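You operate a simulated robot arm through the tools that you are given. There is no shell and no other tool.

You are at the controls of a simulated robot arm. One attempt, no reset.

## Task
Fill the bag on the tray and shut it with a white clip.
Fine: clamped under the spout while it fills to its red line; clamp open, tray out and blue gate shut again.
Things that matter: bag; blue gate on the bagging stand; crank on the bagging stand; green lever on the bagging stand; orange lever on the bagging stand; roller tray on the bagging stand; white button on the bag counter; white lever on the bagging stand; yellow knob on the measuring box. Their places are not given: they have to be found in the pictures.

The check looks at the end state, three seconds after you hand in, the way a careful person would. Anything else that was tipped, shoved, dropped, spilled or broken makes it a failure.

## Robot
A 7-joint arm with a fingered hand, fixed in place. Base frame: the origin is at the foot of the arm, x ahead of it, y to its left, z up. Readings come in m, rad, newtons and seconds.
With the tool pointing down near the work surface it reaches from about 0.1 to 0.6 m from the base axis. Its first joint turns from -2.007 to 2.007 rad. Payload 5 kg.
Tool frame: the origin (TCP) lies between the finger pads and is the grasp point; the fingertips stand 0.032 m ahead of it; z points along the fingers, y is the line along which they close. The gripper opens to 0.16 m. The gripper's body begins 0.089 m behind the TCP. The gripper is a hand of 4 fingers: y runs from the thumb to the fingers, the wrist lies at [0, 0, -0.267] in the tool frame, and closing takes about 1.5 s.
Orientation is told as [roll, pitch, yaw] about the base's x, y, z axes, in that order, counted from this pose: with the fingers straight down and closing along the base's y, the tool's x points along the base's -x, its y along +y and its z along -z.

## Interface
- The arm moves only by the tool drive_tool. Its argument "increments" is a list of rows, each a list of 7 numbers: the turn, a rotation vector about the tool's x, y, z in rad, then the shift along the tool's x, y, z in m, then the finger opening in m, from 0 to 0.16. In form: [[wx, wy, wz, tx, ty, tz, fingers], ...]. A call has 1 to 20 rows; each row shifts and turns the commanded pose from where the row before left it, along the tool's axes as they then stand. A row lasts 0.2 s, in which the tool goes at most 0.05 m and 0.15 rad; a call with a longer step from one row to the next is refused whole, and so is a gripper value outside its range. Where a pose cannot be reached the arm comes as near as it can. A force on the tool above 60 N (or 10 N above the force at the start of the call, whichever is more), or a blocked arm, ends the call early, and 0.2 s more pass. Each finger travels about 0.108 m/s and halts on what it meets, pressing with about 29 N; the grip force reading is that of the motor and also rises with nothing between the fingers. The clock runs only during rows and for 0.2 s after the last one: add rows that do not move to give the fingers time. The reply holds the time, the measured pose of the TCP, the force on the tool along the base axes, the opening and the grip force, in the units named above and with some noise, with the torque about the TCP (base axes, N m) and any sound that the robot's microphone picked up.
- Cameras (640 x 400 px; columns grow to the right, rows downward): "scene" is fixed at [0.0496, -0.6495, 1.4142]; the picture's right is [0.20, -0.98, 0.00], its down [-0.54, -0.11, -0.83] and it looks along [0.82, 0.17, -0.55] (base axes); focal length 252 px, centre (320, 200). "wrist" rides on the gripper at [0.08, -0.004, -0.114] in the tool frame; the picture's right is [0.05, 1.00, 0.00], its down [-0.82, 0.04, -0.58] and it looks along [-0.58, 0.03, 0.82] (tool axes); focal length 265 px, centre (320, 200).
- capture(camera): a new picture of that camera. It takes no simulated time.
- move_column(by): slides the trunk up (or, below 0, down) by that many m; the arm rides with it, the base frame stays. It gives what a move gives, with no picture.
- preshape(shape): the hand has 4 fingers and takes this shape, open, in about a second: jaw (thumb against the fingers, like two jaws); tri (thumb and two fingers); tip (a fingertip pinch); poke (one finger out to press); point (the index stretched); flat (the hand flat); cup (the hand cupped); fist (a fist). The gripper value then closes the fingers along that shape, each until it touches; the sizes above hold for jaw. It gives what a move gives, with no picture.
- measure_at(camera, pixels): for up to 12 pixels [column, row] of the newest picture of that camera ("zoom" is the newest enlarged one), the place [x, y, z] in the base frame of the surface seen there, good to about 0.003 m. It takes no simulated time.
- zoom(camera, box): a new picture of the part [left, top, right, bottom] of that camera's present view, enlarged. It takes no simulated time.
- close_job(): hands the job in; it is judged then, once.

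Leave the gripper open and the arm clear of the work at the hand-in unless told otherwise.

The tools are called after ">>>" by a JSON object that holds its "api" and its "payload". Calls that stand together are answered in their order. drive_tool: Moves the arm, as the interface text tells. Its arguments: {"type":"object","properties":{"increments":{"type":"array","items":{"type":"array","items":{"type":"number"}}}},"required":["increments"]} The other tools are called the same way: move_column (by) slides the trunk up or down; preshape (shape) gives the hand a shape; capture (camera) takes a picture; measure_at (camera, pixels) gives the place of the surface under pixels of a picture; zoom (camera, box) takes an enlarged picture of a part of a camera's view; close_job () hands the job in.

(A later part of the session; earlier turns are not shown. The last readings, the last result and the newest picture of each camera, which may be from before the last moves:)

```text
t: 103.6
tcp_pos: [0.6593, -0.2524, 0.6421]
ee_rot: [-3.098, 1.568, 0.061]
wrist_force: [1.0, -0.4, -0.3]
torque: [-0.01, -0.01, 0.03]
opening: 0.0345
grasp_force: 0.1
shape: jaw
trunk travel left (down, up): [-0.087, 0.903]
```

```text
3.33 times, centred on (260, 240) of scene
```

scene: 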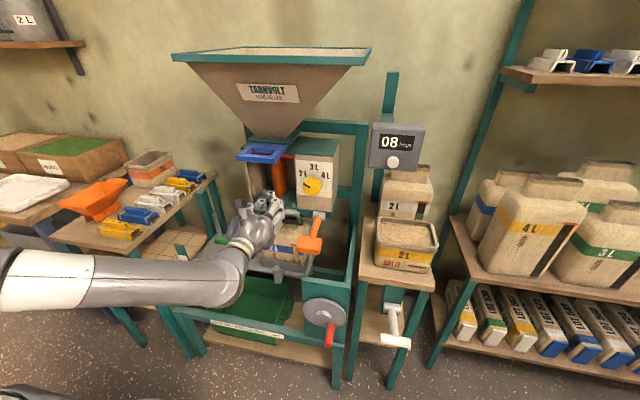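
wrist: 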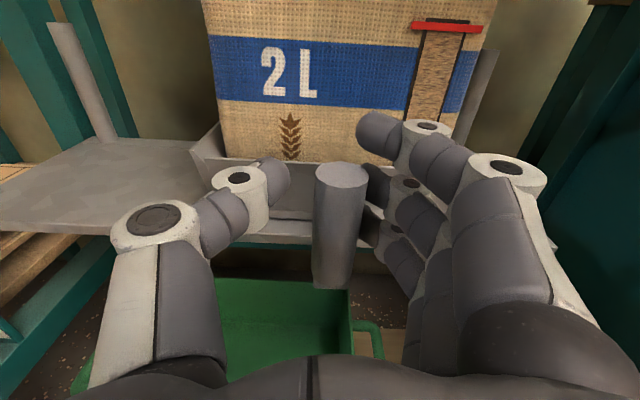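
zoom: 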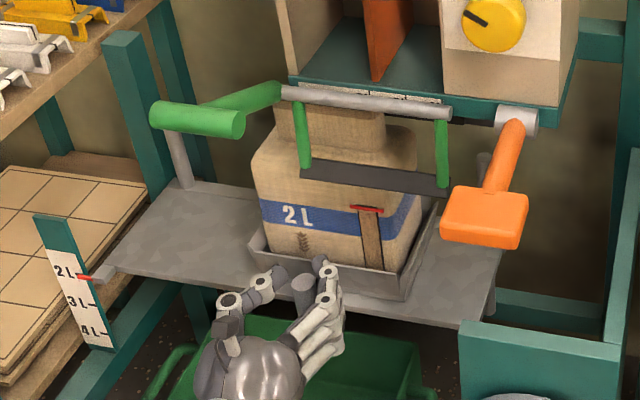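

The tray follows. I continue left by 0.17 m, then slow down near the end.

>>> {"api": "drive_tool", "payload": {"increments": [[0, 0, 0, 0, -0.015, 0, 0.034], [0, 0, 0, 0, -0.02, 0, 0.034], [0, 0, 0, 0, -0.02, 0, 0.034], [0, 0, 0, 0, -0.02, 0, 0.034], [0, 0, 0, 0, -0.02, 0, 0.034], [0, 0, 0, 0, -0.02, 0, 0.034], [0, 0, 0, 0, -0.02, 0, 0.034], [0, 0, 0, 0, -0.015, 0, 0.034], [0, 0, 0, 0, -0.01, 0, 0.034], [0, 0, 0, 0, -0.01, 0, 0.034], [0, 0, 0, 0, 0, 0, 0.034]]}}

>>> {"api": "capture", "payload": {"camera": "wrist"}}

>>> {"api": "zoom", "payload": {"camera": "scene", "box": [160, 180, 320, 300]}}

```text
t: 106.0
tcp_pos: [0.6572, -0.0812, 0.6437]
ee_rot: [-3.072, 1.566, 0.082]
wrist_force: [1.3, -1.0, 0.1]
torque: [-0.01, 0.02, 0.03]
opening: 0.0345
grasp_force: 0.1
shape: jaw
trunk travel left (down, up): [-0.087, 0.903]
```

```text
taken
```

wrist: 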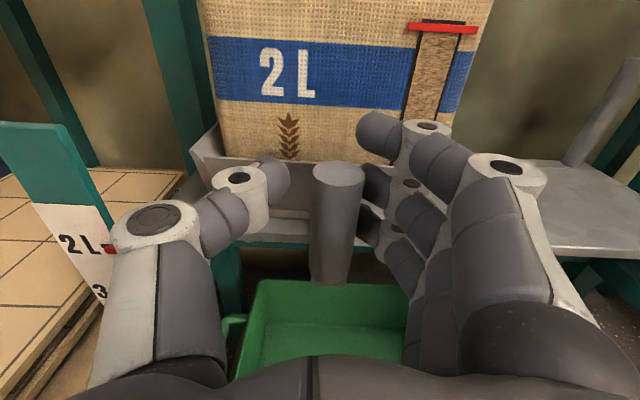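

```text
3.33 times, centred on (240, 240) of scene
```

zoom: 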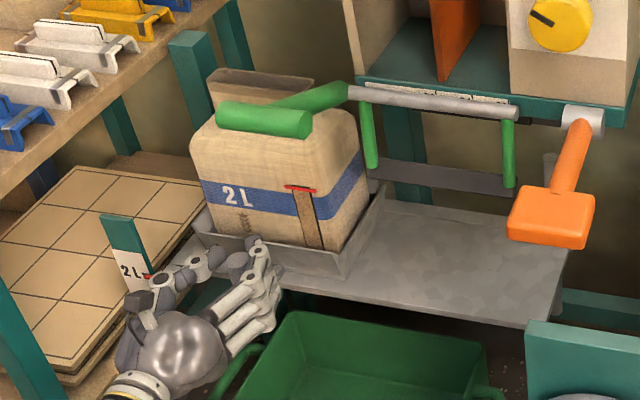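

Almost at the left end. A few 0.006 m steps more, watching for the stop near post y=-0.054.

>>> {"api": "drive_tool", "payload": {"increments": [[0, 0, 0, 0, -0.008, 0, 0.034], [0, 0, 0, 0, -0.008, 0, 0.034], [0, 0, 0, 0, -0.006, 0, 0.034], [0, 0, 0, 0, -0.006, 0, 0.034], [0, 0, 0, 0, -0.005, 0, 0.034], [0, 0, 0, 0, 0, 0, 0.034]]}}

>>> {"api": "capture", "payload": {"camera": "wrist"}}

>>> {"api": "measure_at", "payload": {"camera": "wrist", "pixels": [[335, 178], [320, 178], [350, 178], [340, 260]]}}

```text
t: 107.4
tcp_pos: [0.6561, -0.049, 0.6435]
ee_rot: [3.087, 1.567, -0.04]
wrist_force: [0.5, 1.2, -0.5]
torque: [0.02, 0.0, 0.02]
opening: 0.0345
grasp_force: 0.2
shape: jaw
trunk travel left (down, up): [-0.087, 0.903]
```

```text
taken
```

wrist: 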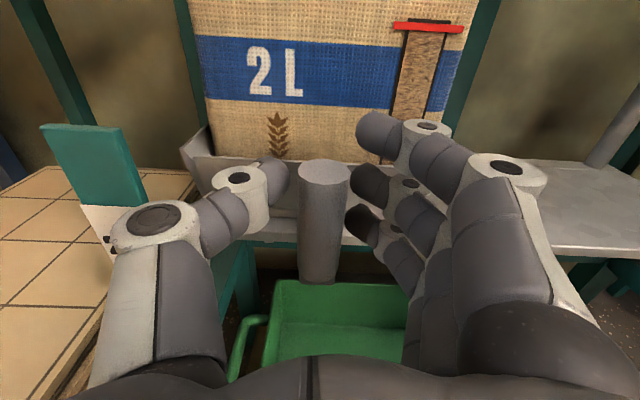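

```text
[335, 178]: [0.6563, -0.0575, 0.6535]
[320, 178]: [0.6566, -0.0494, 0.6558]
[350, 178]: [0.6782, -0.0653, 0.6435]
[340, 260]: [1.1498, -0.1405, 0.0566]
```

The post ran ahead into the middle of the cage, at y≈-0.051: the tray snapped to its outer end. I'll nudge 0.006 m to confirm it doesn't go further, then recentre and open.

>>> {"api": "drive_tool", "payload": {"increments": [[0, 0, 0, 0, -0.004, 0, 0.034], [0, 0, 0, 0, -0.003, 0, 0.034], [0, 0, 0, 0, 0, 0, 0.034]]}}

>>> {"api": "capture", "payload": {"camera": "wrist"}}

```text
t: 108.2
tcp_pos: [0.656, -0.0411, 0.6426]
ee_rot: [-3.111, 1.567, 0.046]
wrist_force: [0.1, -1.4, -0.5]
torque: [-0.02, -0.02, -0.04]
opening: 0.0343
grasp_force: 0.0
shape: jaw
trunk travel left (down, up): [-0.087, 0.903]
```

```text
taken
```

wrist: 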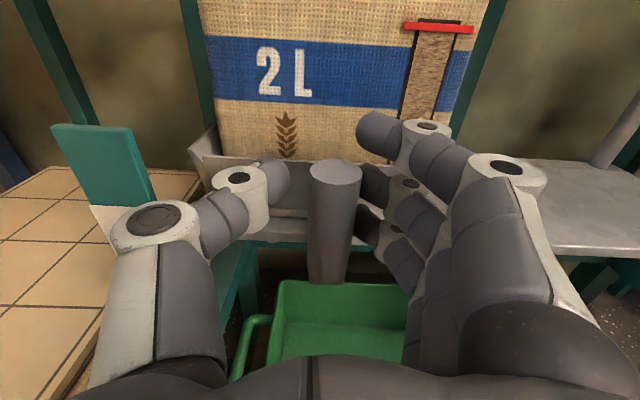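

The tray is out and stays. I open the hand, back off slightly and raise the trunk; next come the white clips on the left table.

>>> {"api": "drive_tool", "payload": {"increments": [[0, 0, 0, 0, 0.007, 0, 0.05], [0, 0, 0, 0, 0, 0, 0.09], [0, 0, 0, 0, 0, 0, 0.12], [0, 0, 0, 0, 0, 0, 0.12], [0, 0, 0, 0, 0, -0.015, 0.12], [0, 0, 0, 0, 0, -0.015, 0.12], [0, 0, 0, 0, 0, 0, 0.12]]}}

>>> {"api": "move_column", "payload": {"by": 0.43}}

>>> {"api": "capture", "payload": {"camera": "wrist"}}

>>> {"api": "capture", "payload": {"camera": "scene"}}

```text
t: 109.8
tcp_pos: [0.6262, -0.0488, 0.642]
ee_rot: [3.09, 1.569, -0.035]
wrist_force: [0.5, -0.3, 0.1]
torque: [0.01, -0.02, 0.01]
opening: 0.1195
grasp_force: 0.0
shape: jaw
trunk travel left (down, up): [-0.087, 0.903]
```

```text
refused: 0.43 is not a number from -0.4 to 0.4
```

```text
taken
```

wrist: 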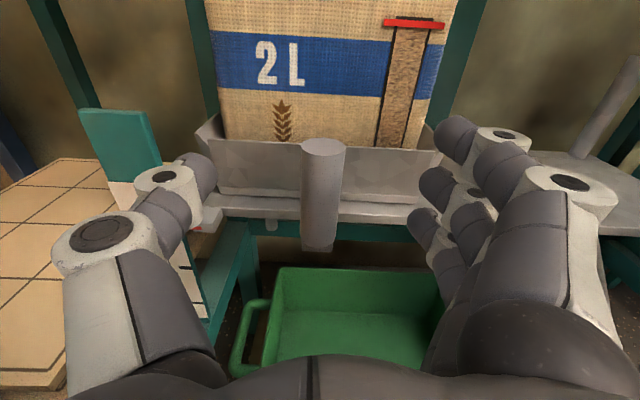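

```text
taken
```

scene: 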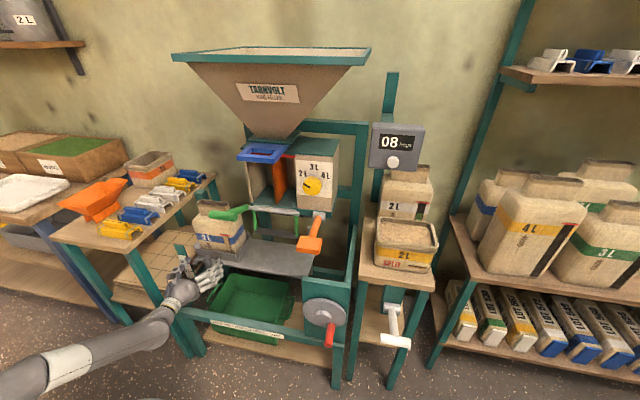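

The column takes at most 0.4 m per call, so I raise by 0.4.

>>> {"api": "move_column", "payload": {"by": 0.4}}

>>> {"api": "capture", "payload": {"camera": "wrist"}}

>>> {"api": "measure_at", "payload": {"camera": "wrist", "pixels": [[270, 270], [310, 235], [350, 270], [310, 250], [310, 225], [60, 240], [30, 270], [100, 215]]}}

```text
t: 113.6
tcp_pos: [0.627, -0.0488, 1.0422]
ee_rot: [3.103, 1.565, -0.023]
wrist_force: [0.2, 0.8, -0.9]
torque: [-0.02, -0.02, -0.03]
opening: 0.1196
grasp_force: 0.0
shape: jaw
trunk travel left (down, up): [-0.487, 0.503]
```

```text
taken
```

wrist: 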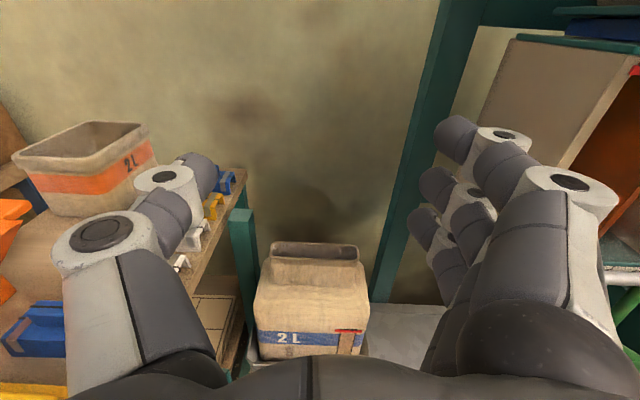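

```text
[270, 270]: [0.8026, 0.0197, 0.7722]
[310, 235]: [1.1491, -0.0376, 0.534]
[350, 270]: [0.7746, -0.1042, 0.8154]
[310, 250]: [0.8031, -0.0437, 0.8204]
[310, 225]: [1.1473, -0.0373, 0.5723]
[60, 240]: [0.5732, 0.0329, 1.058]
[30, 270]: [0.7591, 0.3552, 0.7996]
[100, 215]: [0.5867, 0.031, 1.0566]
```

Now over the tray at z=1.04. I'll move left to y≈0.12 and tilt the hand down about 0.45 rad to look at the clips closely.

>>> {"api": "drive_tool", "payload": {"increments": [[0, 0, 0, 0, -0.025, 0, 0.14], [0, 0, 0, 0, -0.025, 0, 0.16], [0, 0, 0, 0, -0.025, 0, 0.16], [0, 0, 0, 0, -0.025, 0, 0.16], [0, 0, 0, 0, -0.025, 0, 0.16], [0, 0, 0, 0, -0.025, 0, 0.16], [0, 0, 0, 0, -0.02, 0, 0.16], [0, -0.1, 0, 0, 0, 0, 0.16], [0, -0.1, 0, 0, 0, 0, 0.16], [0, -0.1, 0, 0, 0, 0, 0.16], [0, -0.1, 0, 0, 0, 0, 0.16], [0, 0, 0, 0, 0, 0, 0.16]]}}

>>> {"api": "capture", "payload": {"camera": "wrist"}}

>>> {"api": "capture", "payload": {"camera": "scene"}}

```text
t: 116.2
tcp_pos: [0.6239, 0.1211, 1.042]
ee_rot: [-0.003, 1.174, -3.127]
wrist_force: [0.3, -0.1, -0.5]
torque: [0.0, -0.01, -0.01]
opening: 0.1598
grasp_force: 0.0
shape: jaw
trunk travel left (down, up): [-0.487, 0.503]
```

```text
taken
```

wrist: 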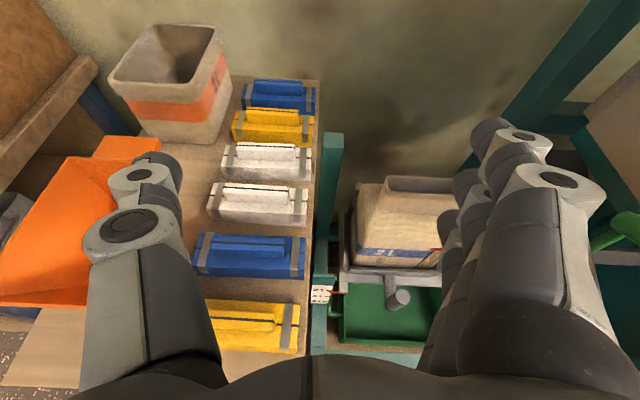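

```text
taken
```

scene: 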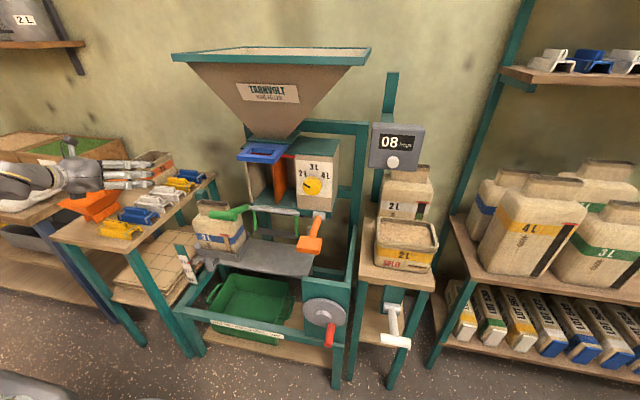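

A clear view of the clips: the two white ones at wrist pixels (258, 203) and (267, 160). Zooming in and measuring the nearer one.

>>> {"api": "zoom", "payload": {"camera": "wrist", "box": [190, 130, 330, 230]}}

>>> {"api": "measure_at", "payload": {"camera": "zoom", "pixels": [[130, 240], [460, 265], [150, 262], [450, 285], [100, 330], [490, 365], [130, 262], [500, 290], [110, 290], [480, 330], [300, 250], [300, 265]]}}

>>> {"api": "measure_at", "payload": {"camera": "zoom", "pixels": [[300, 310], [300, 345], [300, 380], [530, 260], [40, 240], [520, 330], [300, 215], [300, 190], [180, 60], [470, 85], [300, 75], [300, 140]]}}

```text
4.00 times, centred on (260, 180) of wrist
```

zoom: 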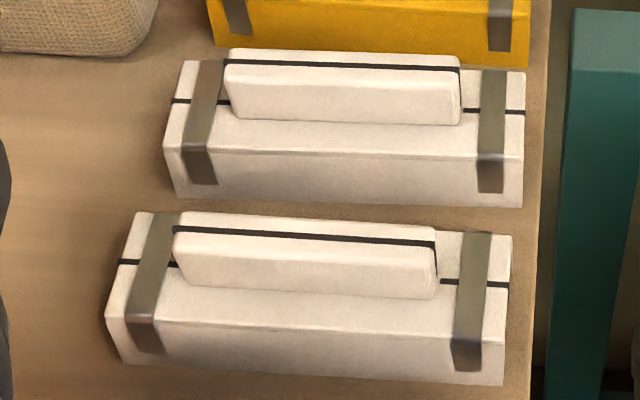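

```text
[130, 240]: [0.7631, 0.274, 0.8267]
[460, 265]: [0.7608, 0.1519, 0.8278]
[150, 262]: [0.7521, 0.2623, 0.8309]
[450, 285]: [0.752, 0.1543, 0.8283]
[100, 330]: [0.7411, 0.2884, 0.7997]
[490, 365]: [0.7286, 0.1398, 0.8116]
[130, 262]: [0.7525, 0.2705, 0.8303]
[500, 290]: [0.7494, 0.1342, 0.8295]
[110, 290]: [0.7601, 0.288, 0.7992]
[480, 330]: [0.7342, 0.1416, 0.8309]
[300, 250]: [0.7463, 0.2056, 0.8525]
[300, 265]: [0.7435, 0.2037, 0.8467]
```

```text
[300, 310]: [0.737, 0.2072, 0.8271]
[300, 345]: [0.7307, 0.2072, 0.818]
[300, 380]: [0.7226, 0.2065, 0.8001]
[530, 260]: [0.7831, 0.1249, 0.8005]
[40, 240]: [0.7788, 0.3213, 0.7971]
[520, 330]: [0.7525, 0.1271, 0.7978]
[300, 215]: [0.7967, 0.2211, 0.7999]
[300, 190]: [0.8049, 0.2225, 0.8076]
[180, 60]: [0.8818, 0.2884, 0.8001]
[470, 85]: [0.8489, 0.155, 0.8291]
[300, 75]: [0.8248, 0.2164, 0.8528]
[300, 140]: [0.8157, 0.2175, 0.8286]
```

The nearer white clip: body y 0.134–0.276, top z≈0.829; its fin spans y≈0.158–0.255, x 0.742–0.763, top z≈0.855. Pointing the hand steeply down would be best for gripping it, so I'll test here, at a safe height, how far out the arm reaches with the hand pointing down.

>>> {"api": "drive_tool", "payload": {"increments": [[0, -0.12, 0, 0, 0, 0, 0.16], [0, -0.12, 0, 0, 0, 0, 0.16], [0, -0.12, 0, 0, 0, 0, 0.16], [0, -0.12, 0, 0, 0, 0, 0.16], [0, -0.12, 0, 0, 0, 0, 0.16], [0, -0.12, 0, 0, 0, 0, 0.16], [0, -0.12, 0, 0, 0, 0, 0.16], [0, -0.12, 0, 0, 0, 0, 0.16], [0, -0.12, 0, 0, 0, 0, 0.16], [0, 0, 0, 0, 0, 0, 0.16]]}}

```text
t: 118.4
tcp_pos: [0.6114, 0.119, 1.038]
ee_rot: [0.004, 0.541, -3.13]
wrist_force: [0.1, 0.3, 0.6]
torque: [0.01, 0.01, 0.03]
opening: 0.1599
grasp_force: 0.1
shape: jaw
out of reach, approached as far as the arm can: row 4, 6, 7, 8, 9
trunk travel left (down, up): [-0.487, 0.503]
```

It stopped at about 59° below horizontal because the wrist is too high relative to the trunk. I raise the trunk 0.17 m and lower the hand by the same amount relative to it, then try again.

>>> {"api": "move_column", "payload": {"by": 0.17}}

>>> {"api": "drive_tool", "payload": {"increments": [[0, 0, 0, -0.0154, 0, 0.0257, 0.16], [0, 0, 0, -0.0154, 0, 0.0257, 0.16], [0, 0, 0, -0.0154, 0, 0.0257, 0.16], [0, 0, 0, -0.0154, 0, 0.0257, 0.16], [0, 0, 0, -0.0154, 0, 0.0257, 0.16], [0, 0, 0, 0, 0, 0, 0.16]]}}

```text
t: 120.3
tcp_pos: [0.6119, 0.1215, 1.2092]
ee_rot: [0.005, 0.54, -3.13]
wrist_force: [0.8, -0.5, 0.9]
torque: [-0.01, 0.01, 0.01]
opening: 0.16
grasp_force: 0.1
shape: jaw
trunk travel left (down, up): [-0.657, 0.333]
```

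```text
t: 121.7
tcp_pos: [0.609, 0.1099, 1.1016]
ee_rot: [0.004, 0.545, -3.129]
wrist_force: [0.5, 0.0, 0.3]
torque: [-0.01, -0.01, -0.01]
opening: 0.1603
grasp_force: 0.1
shape: jaw
out of reach, approached as far as the arm can: row 3, 4, 5
trunk travel left (down, up): [-0.657, 0.333]
```

I'll work with about 50° tilt then, gripping the fin by its two ends (closing along y). First I check the free room for the thumb next to the orange scoop, and measure the clip ends and scoop in the present views.

>>> {"api": "capture", "payload": {"camera": "wrist"}}

>>> {"api": "zoom", "payload": {"camera": "scene", "box": [90, 160, 210, 250]}}

>>> {"api": "measure_at", "payload": {"camera": "zoom", "pixels": [[205, 105], [215, 90], [185, 130], [190, 195], [70, 275], [150, 90], [370, 195], [250, 165], [275, 160], [240, 190], [420, 200], [355, 215]]}}

```text
taken
```

wrist: 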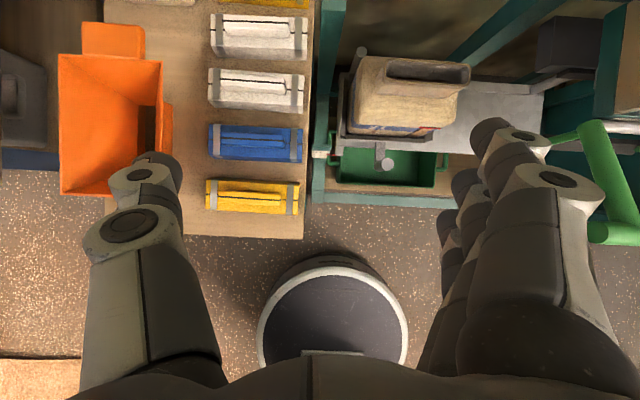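

```text
4.44 times, centred on (150, 205) of scene
```

zoom: 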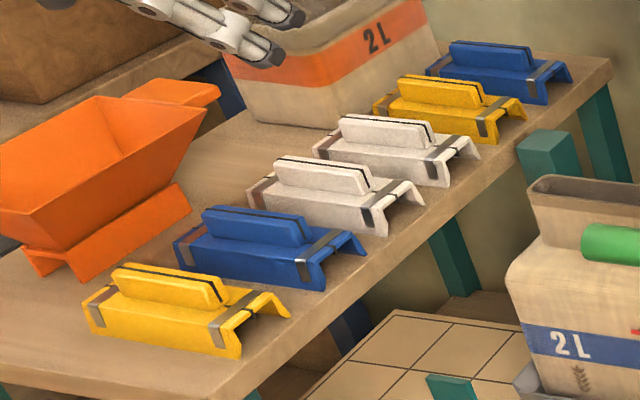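

```text
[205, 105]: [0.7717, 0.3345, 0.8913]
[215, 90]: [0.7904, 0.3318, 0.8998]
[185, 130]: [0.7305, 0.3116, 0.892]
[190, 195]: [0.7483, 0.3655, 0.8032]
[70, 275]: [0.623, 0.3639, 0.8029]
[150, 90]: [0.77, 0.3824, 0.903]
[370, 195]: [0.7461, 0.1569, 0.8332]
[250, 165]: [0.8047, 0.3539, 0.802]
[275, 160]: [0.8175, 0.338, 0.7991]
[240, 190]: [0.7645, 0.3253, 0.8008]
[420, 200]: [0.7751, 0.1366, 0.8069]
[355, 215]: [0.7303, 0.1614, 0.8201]
```

The scoop's rim is at y≈0.31, so the thumb has only a little room. A slimmer grip might help, so I'll try the "tip" hand shape here in free air and look at it.

>>> {"api": "preshape", "payload": {"shape": "tip"}}

>>> {"api": "capture", "payload": {"camera": "wrist"}}

>>> {"api": "zoom", "payload": {"camera": "scene", "box": [0, 60, 200, 220]}}

```text
t: 122.6
tcp_pos: [0.6096, 0.1092, 1.1003]
ee_rot: [0.002, 0.545, -3.133]
wrist_force: [-0.8, -0.6, -0.2]
torque: [0.0, 0.04, 0.01]
opening: 0.16
grasp_force: 0.1
shape: tip
trunk travel left (down, up): [-0.657, 0.333]
```

```text
taken
```

wrist: 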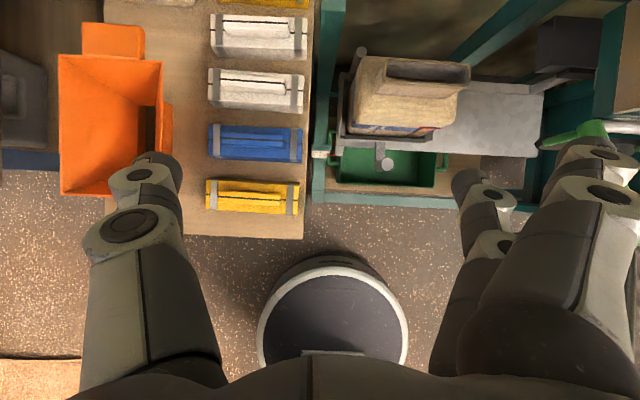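

```text
2.50 times, centred on (100, 140) of scene
```

zoom: 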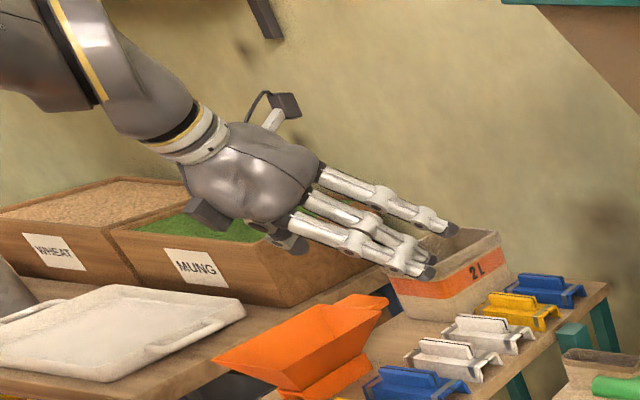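

In "tip" only the middle finger faces the thumb; the outer fingers swing away. That suits gripping the fin's two ends. I'll close it to 0.095 in free air to see how it behaves.

>>> {"api": "drive_tool", "payload": {"increments": [[0, 0, 0, 0, 0, 0, 0.13], [0, 0, 0, 0, 0, 0, 0.1], [0, 0, 0, 0, 0, 0, 0.095], [0, 0, 0, 0, 0, 0, 0.095]]}}

>>> {"api": "capture", "payload": {"camera": "wrist"}}

>>> {"api": "measure_at", "payload": {"camera": "wrist", "pixels": [[190, 150], [450, 175], [440, 195], [590, 150], [560, 160], [200, 170], [420, 200], [600, 190]]}}

```text
t: 123.6
tcp_pos: [0.6101, 0.1097, 1.1001]
ee_rot: [0.002, 0.545, -3.131]
wrist_force: [-0.4, 0.3, 0.4]
torque: [-0.01, 0.01, 0.01]
opening: 0.0957
grasp_force: 0.1
shape: tip
trunk travel left (down, up): [-0.657, 0.333]
```

```text
taken
```

wrist: 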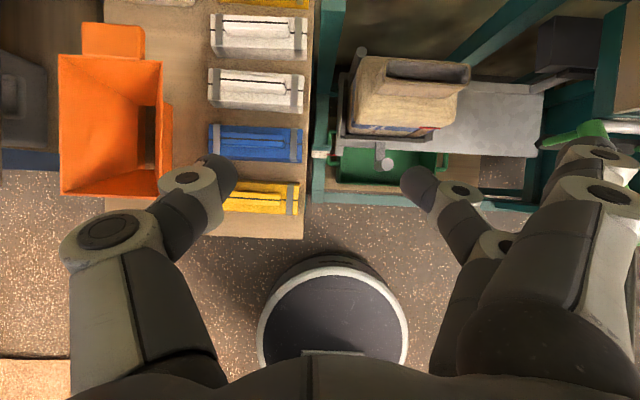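

```text
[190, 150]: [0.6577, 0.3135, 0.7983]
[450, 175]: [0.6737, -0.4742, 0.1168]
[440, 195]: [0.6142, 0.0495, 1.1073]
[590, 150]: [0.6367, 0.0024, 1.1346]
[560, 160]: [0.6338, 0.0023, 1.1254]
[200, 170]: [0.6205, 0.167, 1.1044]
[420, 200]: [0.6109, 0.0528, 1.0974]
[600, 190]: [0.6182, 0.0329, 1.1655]
```

"Tip" closes only thumb and middle finger. Plan: 45° tilt, TCP above the clip at about (0.73, 0.207), fingertips at both fin ends. I rotate to 45° and move over the clip, still high.

>>> {"api": "drive_tool", "payload": {"increments": [[0, 0.12, 0, 0, 0, 0, 0.125], [0, 0.12, 0, 0, 0, 0, 0.125], [0, 0, 0, 0.0189, -0.0161, 0.0094, 0.125], [0, 0, 0, 0.0189, -0.0161, 0.0094, 0.125], [0, 0, 0, 0.0189, -0.0161, 0.0094, 0.125], [0, 0, 0, 0.0189, -0.0161, 0.0094, 0.125], [0, 0, 0, 0.0189, -0.0161, 0.0094, 0.125], [0, 0, 0, 0.0189, -0.0161, 0.0094, 0.125], [0, 0, 0, 0, 0, 0, 0.125]]}}

>>> {"api": "capture", "payload": {"camera": "wrist"}}

```text
t: 125.6
tcp_pos: [0.7289, 0.2075, 1.1407]
ee_rot: [0.005, 0.783, -3.129]
wrist_force: [0.5, 0.6, 0.6]
torque: [-0.05, 0.05, -0.03]
opening: 0.125
grasp_force: 0.1
shape: tip
trunk travel left (down, up): [-0.657, 0.333]
```

```text
taken
```

wrist: 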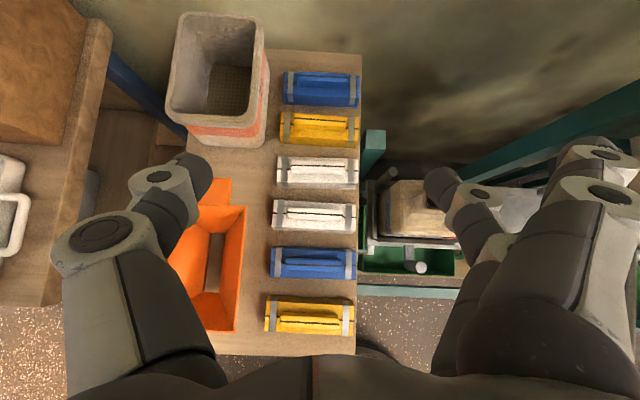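

Reached exactly. Before descending I check how far out the thumb's knuckles stick, since the scoop rim is at y≈0.31, z≈0.89.

>>> {"api": "measure_at", "payload": {"camera": "wrist", "pixels": [[128, 190], [150, 172], [195, 175], [60, 245], [100, 225], [140, 215], [85, 300], [205, 195], [243, 210], [240, 250], [236, 325], [450, 185]]}}

>>> {"api": "zoom", "payload": {"camera": "wrist", "box": [240, 140, 390, 250]}}

>>> {"api": "measure_at", "payload": {"camera": "zoom", "pixels": [[143, 265], [502, 285], [150, 300], [498, 330], [210, 275], [445, 285], [210, 250], [445, 262], [320, 262], [320, 290], [320, 225], [320, 350]]}}

```text
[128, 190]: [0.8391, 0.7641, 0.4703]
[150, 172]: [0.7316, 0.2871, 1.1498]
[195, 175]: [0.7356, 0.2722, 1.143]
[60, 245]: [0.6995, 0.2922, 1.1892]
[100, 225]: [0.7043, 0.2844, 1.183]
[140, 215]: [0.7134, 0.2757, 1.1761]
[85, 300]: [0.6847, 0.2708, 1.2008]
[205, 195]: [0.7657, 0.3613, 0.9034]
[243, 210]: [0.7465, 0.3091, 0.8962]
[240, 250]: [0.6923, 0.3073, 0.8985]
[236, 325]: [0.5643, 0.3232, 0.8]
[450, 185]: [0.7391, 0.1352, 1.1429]
```

```text
3.64 times, centred on (315, 195) of wrist
```

zoom: 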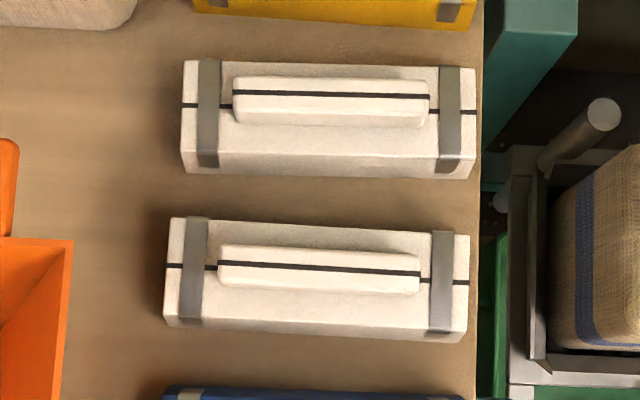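

```text
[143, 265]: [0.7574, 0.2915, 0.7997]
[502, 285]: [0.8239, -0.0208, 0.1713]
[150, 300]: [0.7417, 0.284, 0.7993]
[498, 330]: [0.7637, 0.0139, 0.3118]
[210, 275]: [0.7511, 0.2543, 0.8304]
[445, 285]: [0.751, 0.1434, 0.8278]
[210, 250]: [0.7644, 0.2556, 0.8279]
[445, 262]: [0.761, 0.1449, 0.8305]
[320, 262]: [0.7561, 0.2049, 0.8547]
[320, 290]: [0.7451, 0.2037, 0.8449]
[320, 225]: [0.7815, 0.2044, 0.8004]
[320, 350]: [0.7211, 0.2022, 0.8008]
```

The fin spans y 0.160–0.250 (centre 0.205), seam at x≈0.755, top z≈0.855; thumb knuckles stay 15 mm clear of the scoop. I correct x by +0.008 and y by -0.0025, and lower the trunk 0.2 m.

>>> {"api": "drive_tool", "payload": {"increments": [[0, 0, 0, 0.0057, 0.0025, 0.0057, 0.125], [0, 0, 0, 0, 0, 0, 0.125]]}}

>>> {"api": "move_column", "payload": {"by": -0.2}}

>>> {"api": "capture", "payload": {"camera": "wrist"}}

>>> {"api": "zoom", "payload": {"camera": "scene", "box": [60, 130, 220, 250]}}

```text
t: 126.2
tcp_pos: [0.7358, 0.205, 1.1414]
ee_rot: [0.004, 0.783, -3.129]
wrist_force: [-0.1, 0.1, -0.6]
torque: [0.0, 0.01, 0.03]
opening: 0.1251
grasp_force: 0.2
shape: tip
trunk travel left (down, up): [-0.657, 0.333]
```

```text
t: 128.4
tcp_pos: [0.7368, 0.2053, 0.9416]
ee_rot: [0.006, 0.783, -3.128]
wrist_force: [0.4, 0.3, 0.8]
torque: [-0.02, -0.01, 0.04]
opening: 0.125
grasp_force: 0.0
shape: tip
trunk travel left (down, up): [-0.457, 0.533]
```

```text
taken
```

wrist: 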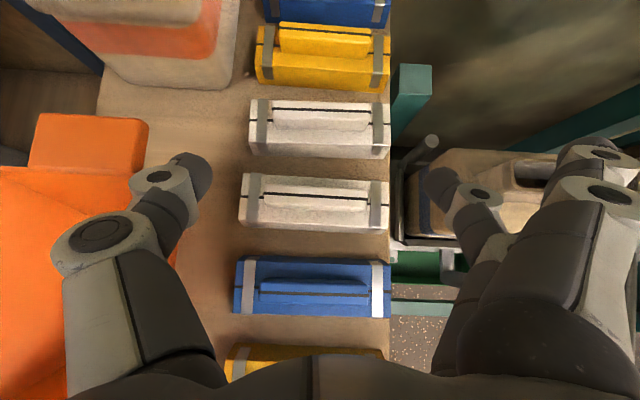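

```text
3.33 times, centred on (140, 190) of scene
```

zoom: 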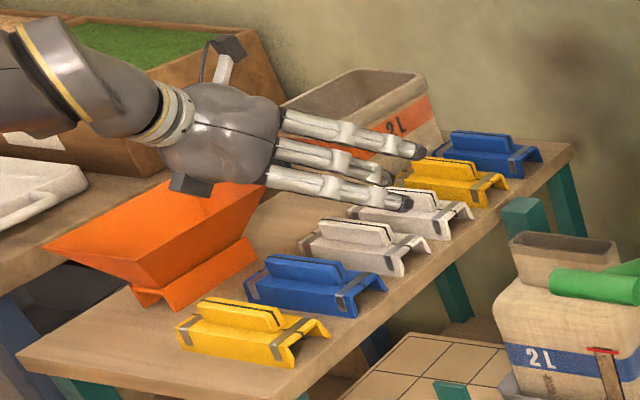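

Lined up. Lower the trunk another 0.055 m, then check again.

>>> {"api": "move_column", "payload": {"by": -0.055}}

>>> {"api": "capture", "payload": {"camera": "wrist"}}

>>> {"api": "zoom", "payload": {"camera": "scene", "box": [90, 160, 210, 250]}}

>>> {"api": "zoom", "payload": {"camera": "wrist", "box": [160, 120, 480, 320]}}

```text
t: 129.3
tcp_pos: [0.7358, 0.2053, 0.8865]
ee_rot: [0.006, 0.784, -3.131]
wrist_force: [0.7, 0.2, -0.6]
torque: [0.03, -0.05, 0.04]
opening: 0.1245
grasp_force: 0.1
shape: tip
trunk travel left (down, up): [-0.402, 0.588]
```

```text
taken
```

wrist: 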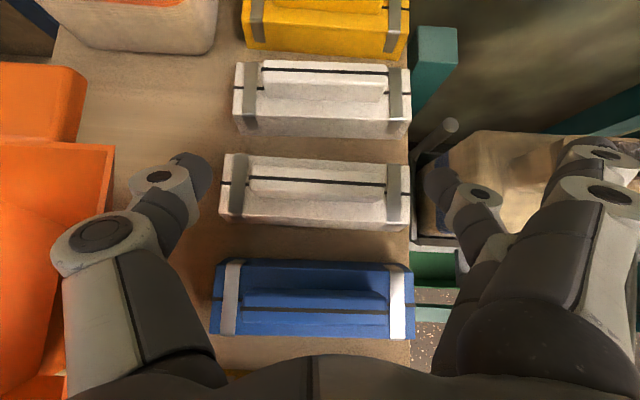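

```text
4.44 times, centred on (150, 205) of scene
```

zoom: 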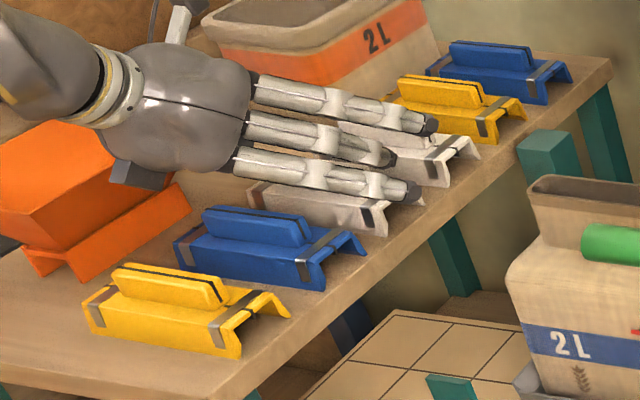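

```text
2.00 times, centred on (320, 220) of wrist
```

zoom: 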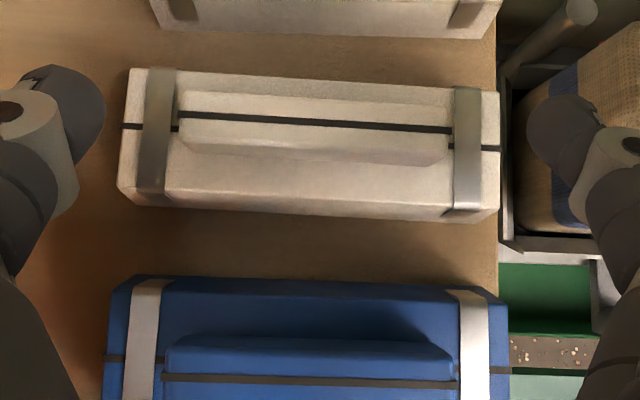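

Everything lines up: fin centre should come to 25 mm in front of the TCP. I move the last bit (forward 0.005, down 0.0235) with small steps, watching force.

>>> {"api": "drive_tool", "payload": {"increments": [[0, 0, 0, -0.0044, 0, 0.0067, 0.125], [0, 0, 0, -0.0044, 0, 0.0067, 0.125], [0, 0, 0, -0.0044, 0, 0.0067, 0.125], [0, 0, 0, 0, 0, 0, 0.125]]}}

>>> {"api": "capture", "payload": {"camera": "wrist"}}

>>> {"api": "zoom", "payload": {"camera": "wrist", "box": [160, 100, 480, 300]}}

```text
t: 130.3
tcp_pos: [0.7412, 0.2058, 0.862]
ee_rot: [0.005, 0.783, -3.128]
wrist_force: [0.1, -0.2, -0.5]
torque: [-0.03, -0.01, 0.04]
opening: 0.1247
grasp_force: 0.0
shape: tip
trunk travel left (down, up): [-0.402, 0.588]
```

```text
taken
```

wrist: 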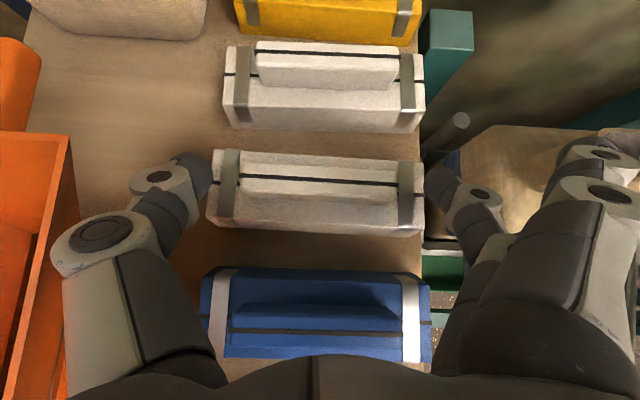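

```text
2.00 times, centred on (320, 200) of wrist
```

zoom: 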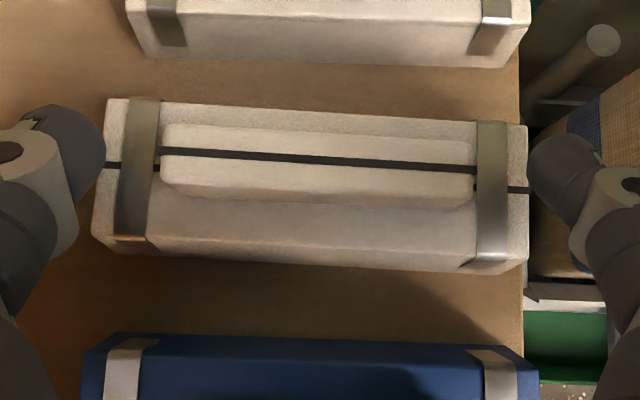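

The fingertips are level with the fin's ends. Now I close on the fin.

>>> {"api": "drive_tool", "payload": {"increments": [[0, 0, 0, 0, 0, 0, 0.11], [0, 0, 0, 0, 0, 0, 0.1], [0, 0, 0, 0, 0, 0, 0.09], [0, 0, 0, 0, 0, 0, 0.08], [0, 0, 0, 0, 0, 0, 0.07], [0, 0, 0, 0, 0, 0, 0.07]]}}

>>> {"api": "capture", "payload": {"camera": "wrist"}}

>>> {"api": "zoom", "payload": {"camera": "wrist", "box": [160, 100, 480, 300]}}

>>> {"api": "zoom", "payload": {"camera": "scene", "box": [90, 160, 210, 250]}}

```text
t: 131.7
tcp_pos: [0.7422, 0.2046, 0.8626]
ee_rot: [0.006, 0.784, -3.13]
wrist_force: [0.3, 0.4, 0.0]
torque: [0.02, -0.01, 0.01]
opening: 0.0831
grasp_force: 28.5
shape: tip
trunk travel left (down, up): [-0.402, 0.588]
```

```text
taken
```

wrist: 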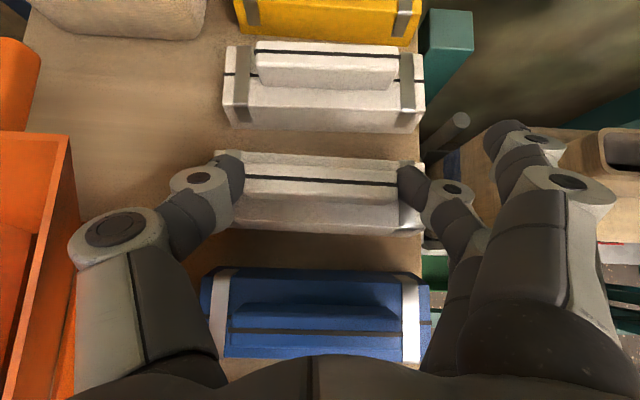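

```text
2.00 times, centred on (320, 200) of wrist
```

zoom: 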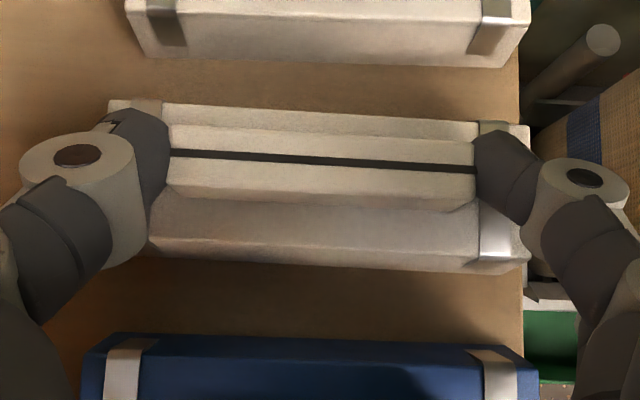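

```text
4.44 times, centred on (150, 205) of scene
```

zoom: 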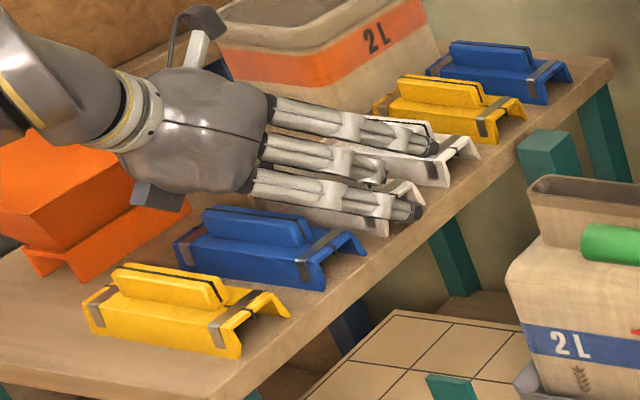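

Gripped: the fingers halt at 0.083 m on the fin's ends with 28.5 N. I lift 0.04 m gently and check it comes along level.

>>> {"api": "drive_tool", "payload": {"increments": [[0, 0, 0, 0.0071, 0, -0.0071, 0.06], [0, 0, 0, 0.0071, 0, -0.0071, 0.06], [0, 0, 0, 0.0071, 0, -0.0071, 0.06], [0, 0, 0, 0.0071, 0, -0.0071, 0.06], [0, 0, 0, 0, 0, 0, 0.06]]}}

>>> {"api": "capture", "payload": {"camera": "wrist"}}

>>> {"api": "zoom", "payload": {"camera": "scene", "box": [90, 160, 210, 250]}}

```text
t: 132.9
tcp_pos: [0.7415, 0.205, 0.9033]
ee_rot: [0.006, 0.784, -3.13]
wrist_force: [0.3, 0.5, -0.1]
torque: [0.02, 0.0, 0.01]
opening: 0.0831
grasp_force: 29.4
shape: tip
trunk travel left (down, up): [-0.402, 0.588]
```

```text
taken
```

wrist: 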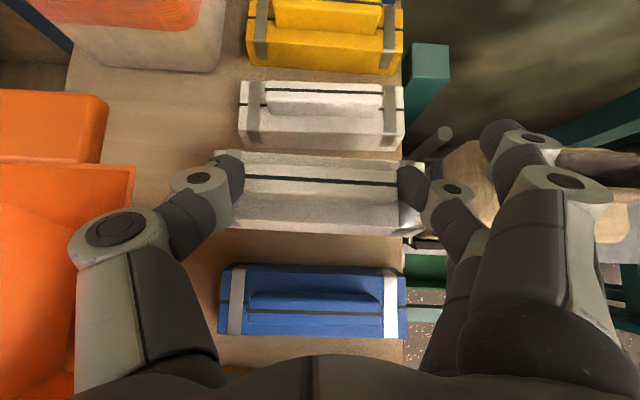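

```text
4.44 times, centred on (150, 205) of scene
```

zoom: 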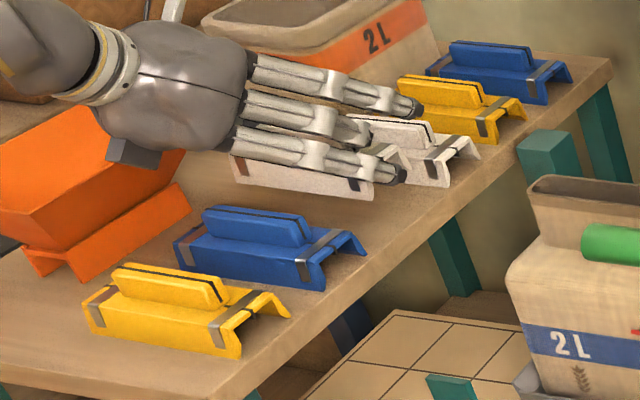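

The clip is lifted and level. I raise the trunk 0.09 m, then carry the clip to the right over the bag's neck.

>>> {"api": "move_column", "payload": {"by": 0.09}}

>>> {"api": "drive_tool", "payload": {"increments": [[0, 0, 0, 0, 0.02, 0, 0.06], [0, 0, 0, 0, 0.025, 0, 0.06], [0, 0, 0, 0, 0.025, 0, 0.06], [0, 0, 0, 0, 0.025, 0, 0.06], [0, 0, 0, 0, 0.025, 0, 0.06], [0, 0, 0, 0, 0.025, 0, 0.06], [0, 0, 0, 0, 0.025, 0, 0.06], [0, 0, 0, 0, 0.02, 0, 0.06], [0, 0, 0, 0, 0.01, 0, 0.06], [0, 0, 0, 0, 0, 0, 0.06]]}}

>>> {"api": "capture", "payload": {"camera": "wrist"}}

>>> {"api": "zoom", "payload": {"camera": "scene", "box": [130, 150, 290, 270]}}

```text
t: 134.2
tcp_pos: [0.7414, 0.2057, 0.9902]
ee_rot: [0.007, 0.785, -3.129]
wrist_force: [-0.2, -0.6, -0.8]
torque: [0.0, 0.0, 0.03]
opening: 0.0831
grasp_force: 28.7
shape: tip
trunk travel left (down, up): [-0.492, 0.498]
```

```text
t: 136.4
tcp_pos: [0.7445, 0.0053, 0.9934]
ee_rot: [0.007, 0.783, -3.127]
wrist_force: [0.2, 0.4, -0.5]
torque: [0.02, 0.03, 0.01]
opening: 0.0831
grasp_force: 28.8
shape: tip
trunk travel left (down, up): [-0.492, 0.498]
```

```text
taken
```

wrist: 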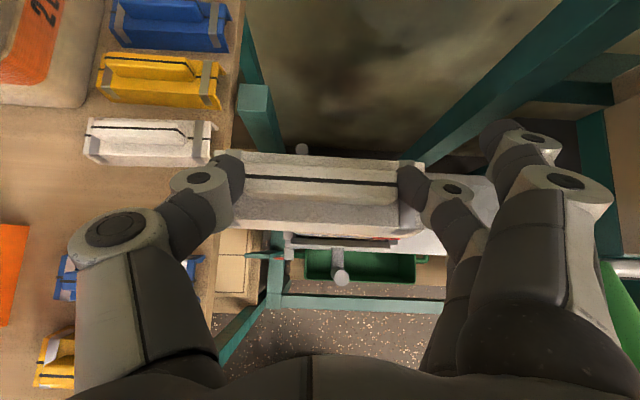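

```text
3.33 times, centred on (210, 210) of scene
```

zoom: 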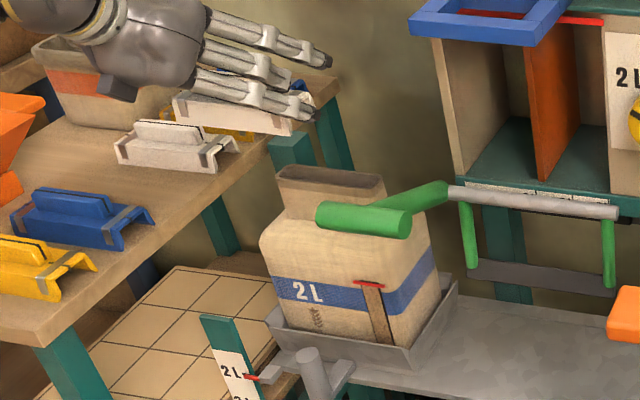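

Now I measure the neck rim precisely in the scene zoom.

>>> {"api": "measure_at", "payload": {"camera": "zoom", "pixels": [[281, 181], [330, 187], [378, 193], [300, 167], [340, 172], [375, 177], [330, 178], [283, 205], [330, 200], [310, 180], [350, 184]]}}

>>> {"api": "zoom", "payload": {"camera": "scene", "box": [190, 185, 250, 230]}}

```text
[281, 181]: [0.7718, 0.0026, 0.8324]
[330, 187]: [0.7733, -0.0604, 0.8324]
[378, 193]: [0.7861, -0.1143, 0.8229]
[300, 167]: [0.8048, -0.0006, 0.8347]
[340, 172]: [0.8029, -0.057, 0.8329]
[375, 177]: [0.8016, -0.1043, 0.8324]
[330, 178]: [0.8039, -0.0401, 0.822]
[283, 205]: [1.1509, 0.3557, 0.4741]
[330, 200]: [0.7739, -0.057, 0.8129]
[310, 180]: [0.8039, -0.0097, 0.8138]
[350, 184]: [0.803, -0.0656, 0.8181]
```

```text
8.89 times, centred on (220, 208) of scene
```

zoom: 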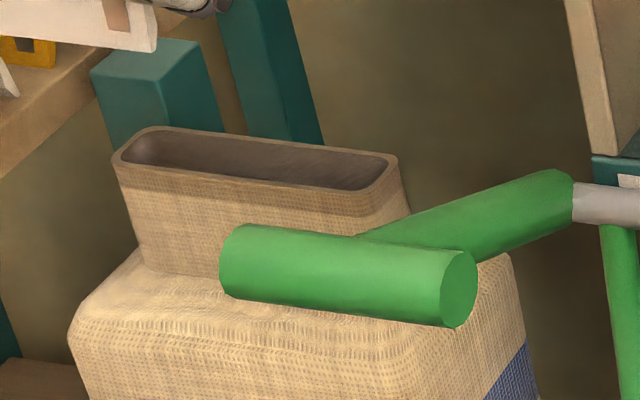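

I measure the neck's left and right ends in this closer zoom.

>>> {"api": "measure_at", "payload": {"camera": "zoom", "pixels": [[118, 165], [135, 180], [150, 130], [250, 138], [360, 150], [390, 158], [392, 175], [360, 200], [250, 195], [125, 155], [140, 250], [200, 260]]}}

```text
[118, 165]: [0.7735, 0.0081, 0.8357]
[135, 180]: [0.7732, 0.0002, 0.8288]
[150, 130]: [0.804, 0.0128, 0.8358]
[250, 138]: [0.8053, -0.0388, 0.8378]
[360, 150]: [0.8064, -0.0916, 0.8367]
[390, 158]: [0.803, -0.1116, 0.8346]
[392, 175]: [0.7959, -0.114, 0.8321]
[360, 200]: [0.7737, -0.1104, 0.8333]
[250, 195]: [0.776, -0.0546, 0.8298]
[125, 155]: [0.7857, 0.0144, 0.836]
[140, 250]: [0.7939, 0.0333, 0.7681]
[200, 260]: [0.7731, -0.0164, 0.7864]
```

The neck spans x 0.773–0.806, y +0.014 to -0.115, rim z=0.836. So the clip must go to TCP (0.7765, -0.0505), clip bottom being 0.0625 below the TCP. Let me look at the held clip closely before placing it.

>>> {"api": "zoom", "payload": {"camera": "scene", "box": [160, 150, 220, 195]}}

>>> {"api": "zoom", "payload": {"camera": "wrist", "box": [200, 130, 440, 250]}}

>>> {"api": "measure_at", "payload": {"camera": "zoom", "pixels": [[320, 95], [320, 120], [320, 150], [320, 190], [320, 235], [180, 190], [460, 215], [180, 130], [460, 150], [320, 60]]}}

```text
8.89 times, centred on (190, 172) of scene
```

zoom: 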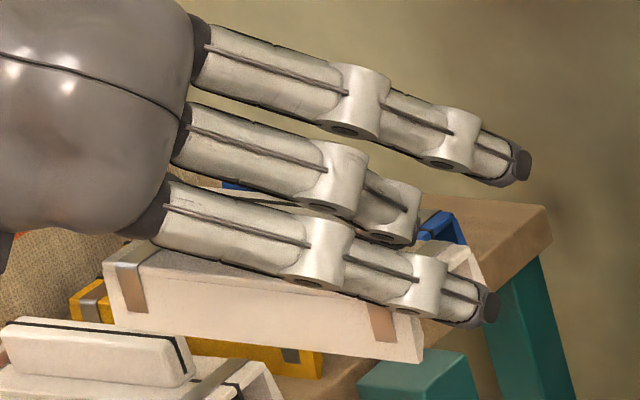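

```text
2.67 times, centred on (320, 190) of wrist
```

zoom: 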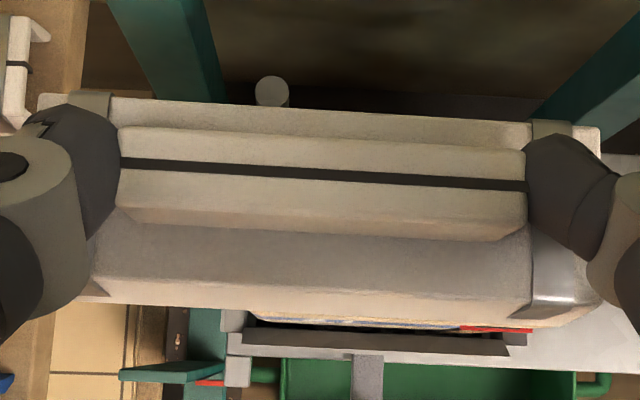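

```text
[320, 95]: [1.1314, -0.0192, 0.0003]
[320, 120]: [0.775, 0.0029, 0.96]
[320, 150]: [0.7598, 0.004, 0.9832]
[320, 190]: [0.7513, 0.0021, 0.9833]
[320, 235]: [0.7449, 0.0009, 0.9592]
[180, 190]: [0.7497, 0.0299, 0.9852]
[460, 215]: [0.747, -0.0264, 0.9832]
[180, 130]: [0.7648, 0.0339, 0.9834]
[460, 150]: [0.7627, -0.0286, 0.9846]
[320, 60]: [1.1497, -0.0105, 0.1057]
```

The clip hangs level, seam about 12 mm ahead of the TCP. I move it over the neck: x +0.033, y -0.056, staying high.

>>> {"api": "drive_tool", "payload": {"increments": [[0, 0, 0, 0.0058, 0.014, 0.0058, 0.06], [0, 0, 0, 0.0058, 0.014, 0.0058, 0.06], [0, 0, 0, 0.0058, 0.014, 0.0058, 0.06], [0, 0, 0, 0.0058, 0.0138, 0.0058, 0.06], [0, 0, 0, 0, 0, 0, 0.06]]}}

>>> {"api": "capture", "payload": {"camera": "wrist"}}

>>> {"api": "zoom", "payload": {"camera": "scene", "box": [150, 150, 270, 240]}}

```text
t: 137.6
tcp_pos: [0.7754, -0.0512, 0.9926]
ee_rot: [0.005, 0.783, -3.13]
wrist_force: [0.1, -0.5, -0.1]
torque: [0.02, 0.0, 0.02]
opening: 0.0827
grasp_force: 29.1
shape: tip
trunk travel left (down, up): [-0.492, 0.498]
```

```text
taken
```

wrist: 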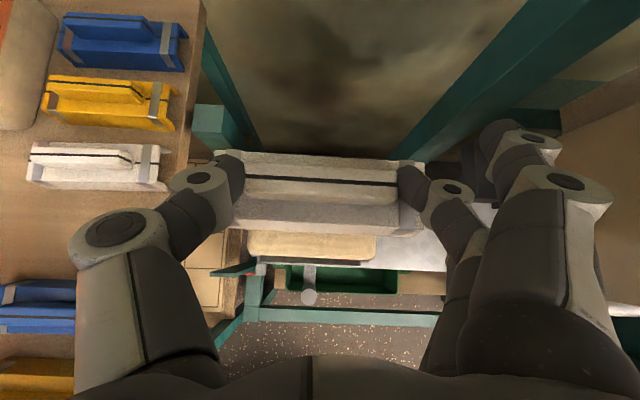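

```text
4.44 times, centred on (210, 195) of scene
```

zoom: 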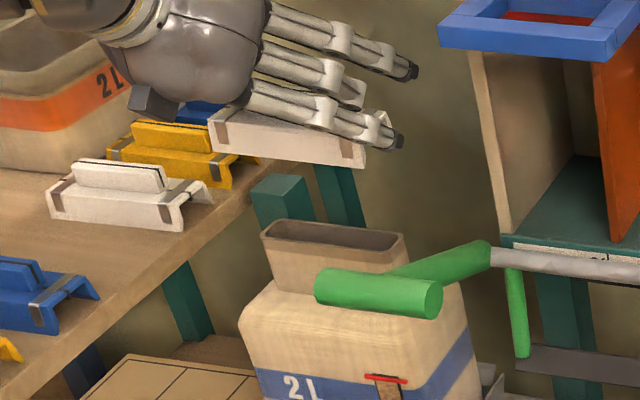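

Clip is above the neck. Before lowering I check the distance to the upright posts near the fingers.

>>> {"api": "measure_at", "payload": {"camera": "wrist", "pixels": [[450, 120], [420, 150], [240, 130], [205, 125], [300, 245], [360, 250], [495, 135], [480, 160]]}}

>>> {"api": "move_column", "payload": {"by": -0.07}}

>>> {"api": "capture", "payload": {"camera": "wrist"}}

>>> {"api": "zoom", "payload": {"camera": "scene", "box": [165, 160, 265, 235]}}

```text
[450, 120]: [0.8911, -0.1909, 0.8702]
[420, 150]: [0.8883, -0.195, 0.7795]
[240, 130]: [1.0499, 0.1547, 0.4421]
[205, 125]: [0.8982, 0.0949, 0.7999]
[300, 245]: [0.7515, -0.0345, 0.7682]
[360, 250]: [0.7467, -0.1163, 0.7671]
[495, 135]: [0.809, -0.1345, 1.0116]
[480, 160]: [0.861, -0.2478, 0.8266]
```

```text
t: 138.7
tcp_pos: [0.7772, -0.0511, 0.9224]
ee_rot: [0.006, 0.785, -3.128]
wrist_force: [-0.1, -0.2, -0.6]
torque: [-0.01, 0.04, 0.0]
opening: 0.0827
grasp_force: 28.8
shape: tip
trunk travel left (down, up): [-0.422, 0.568]
```

```text
taken
```

wrist: 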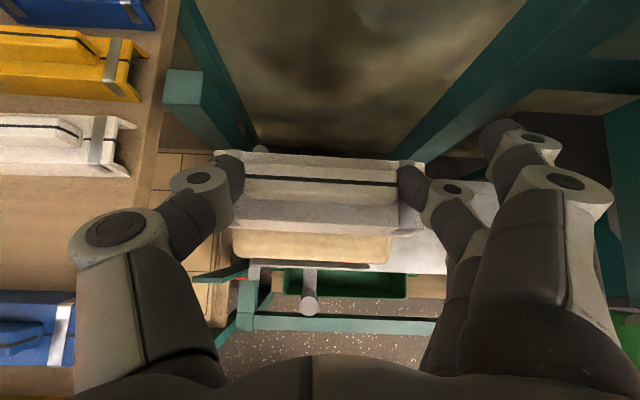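

```text
5.33 times, centred on (215, 198) of scene
```

zoom: 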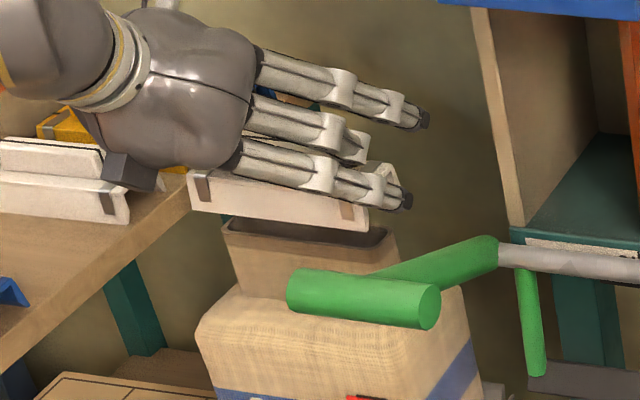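

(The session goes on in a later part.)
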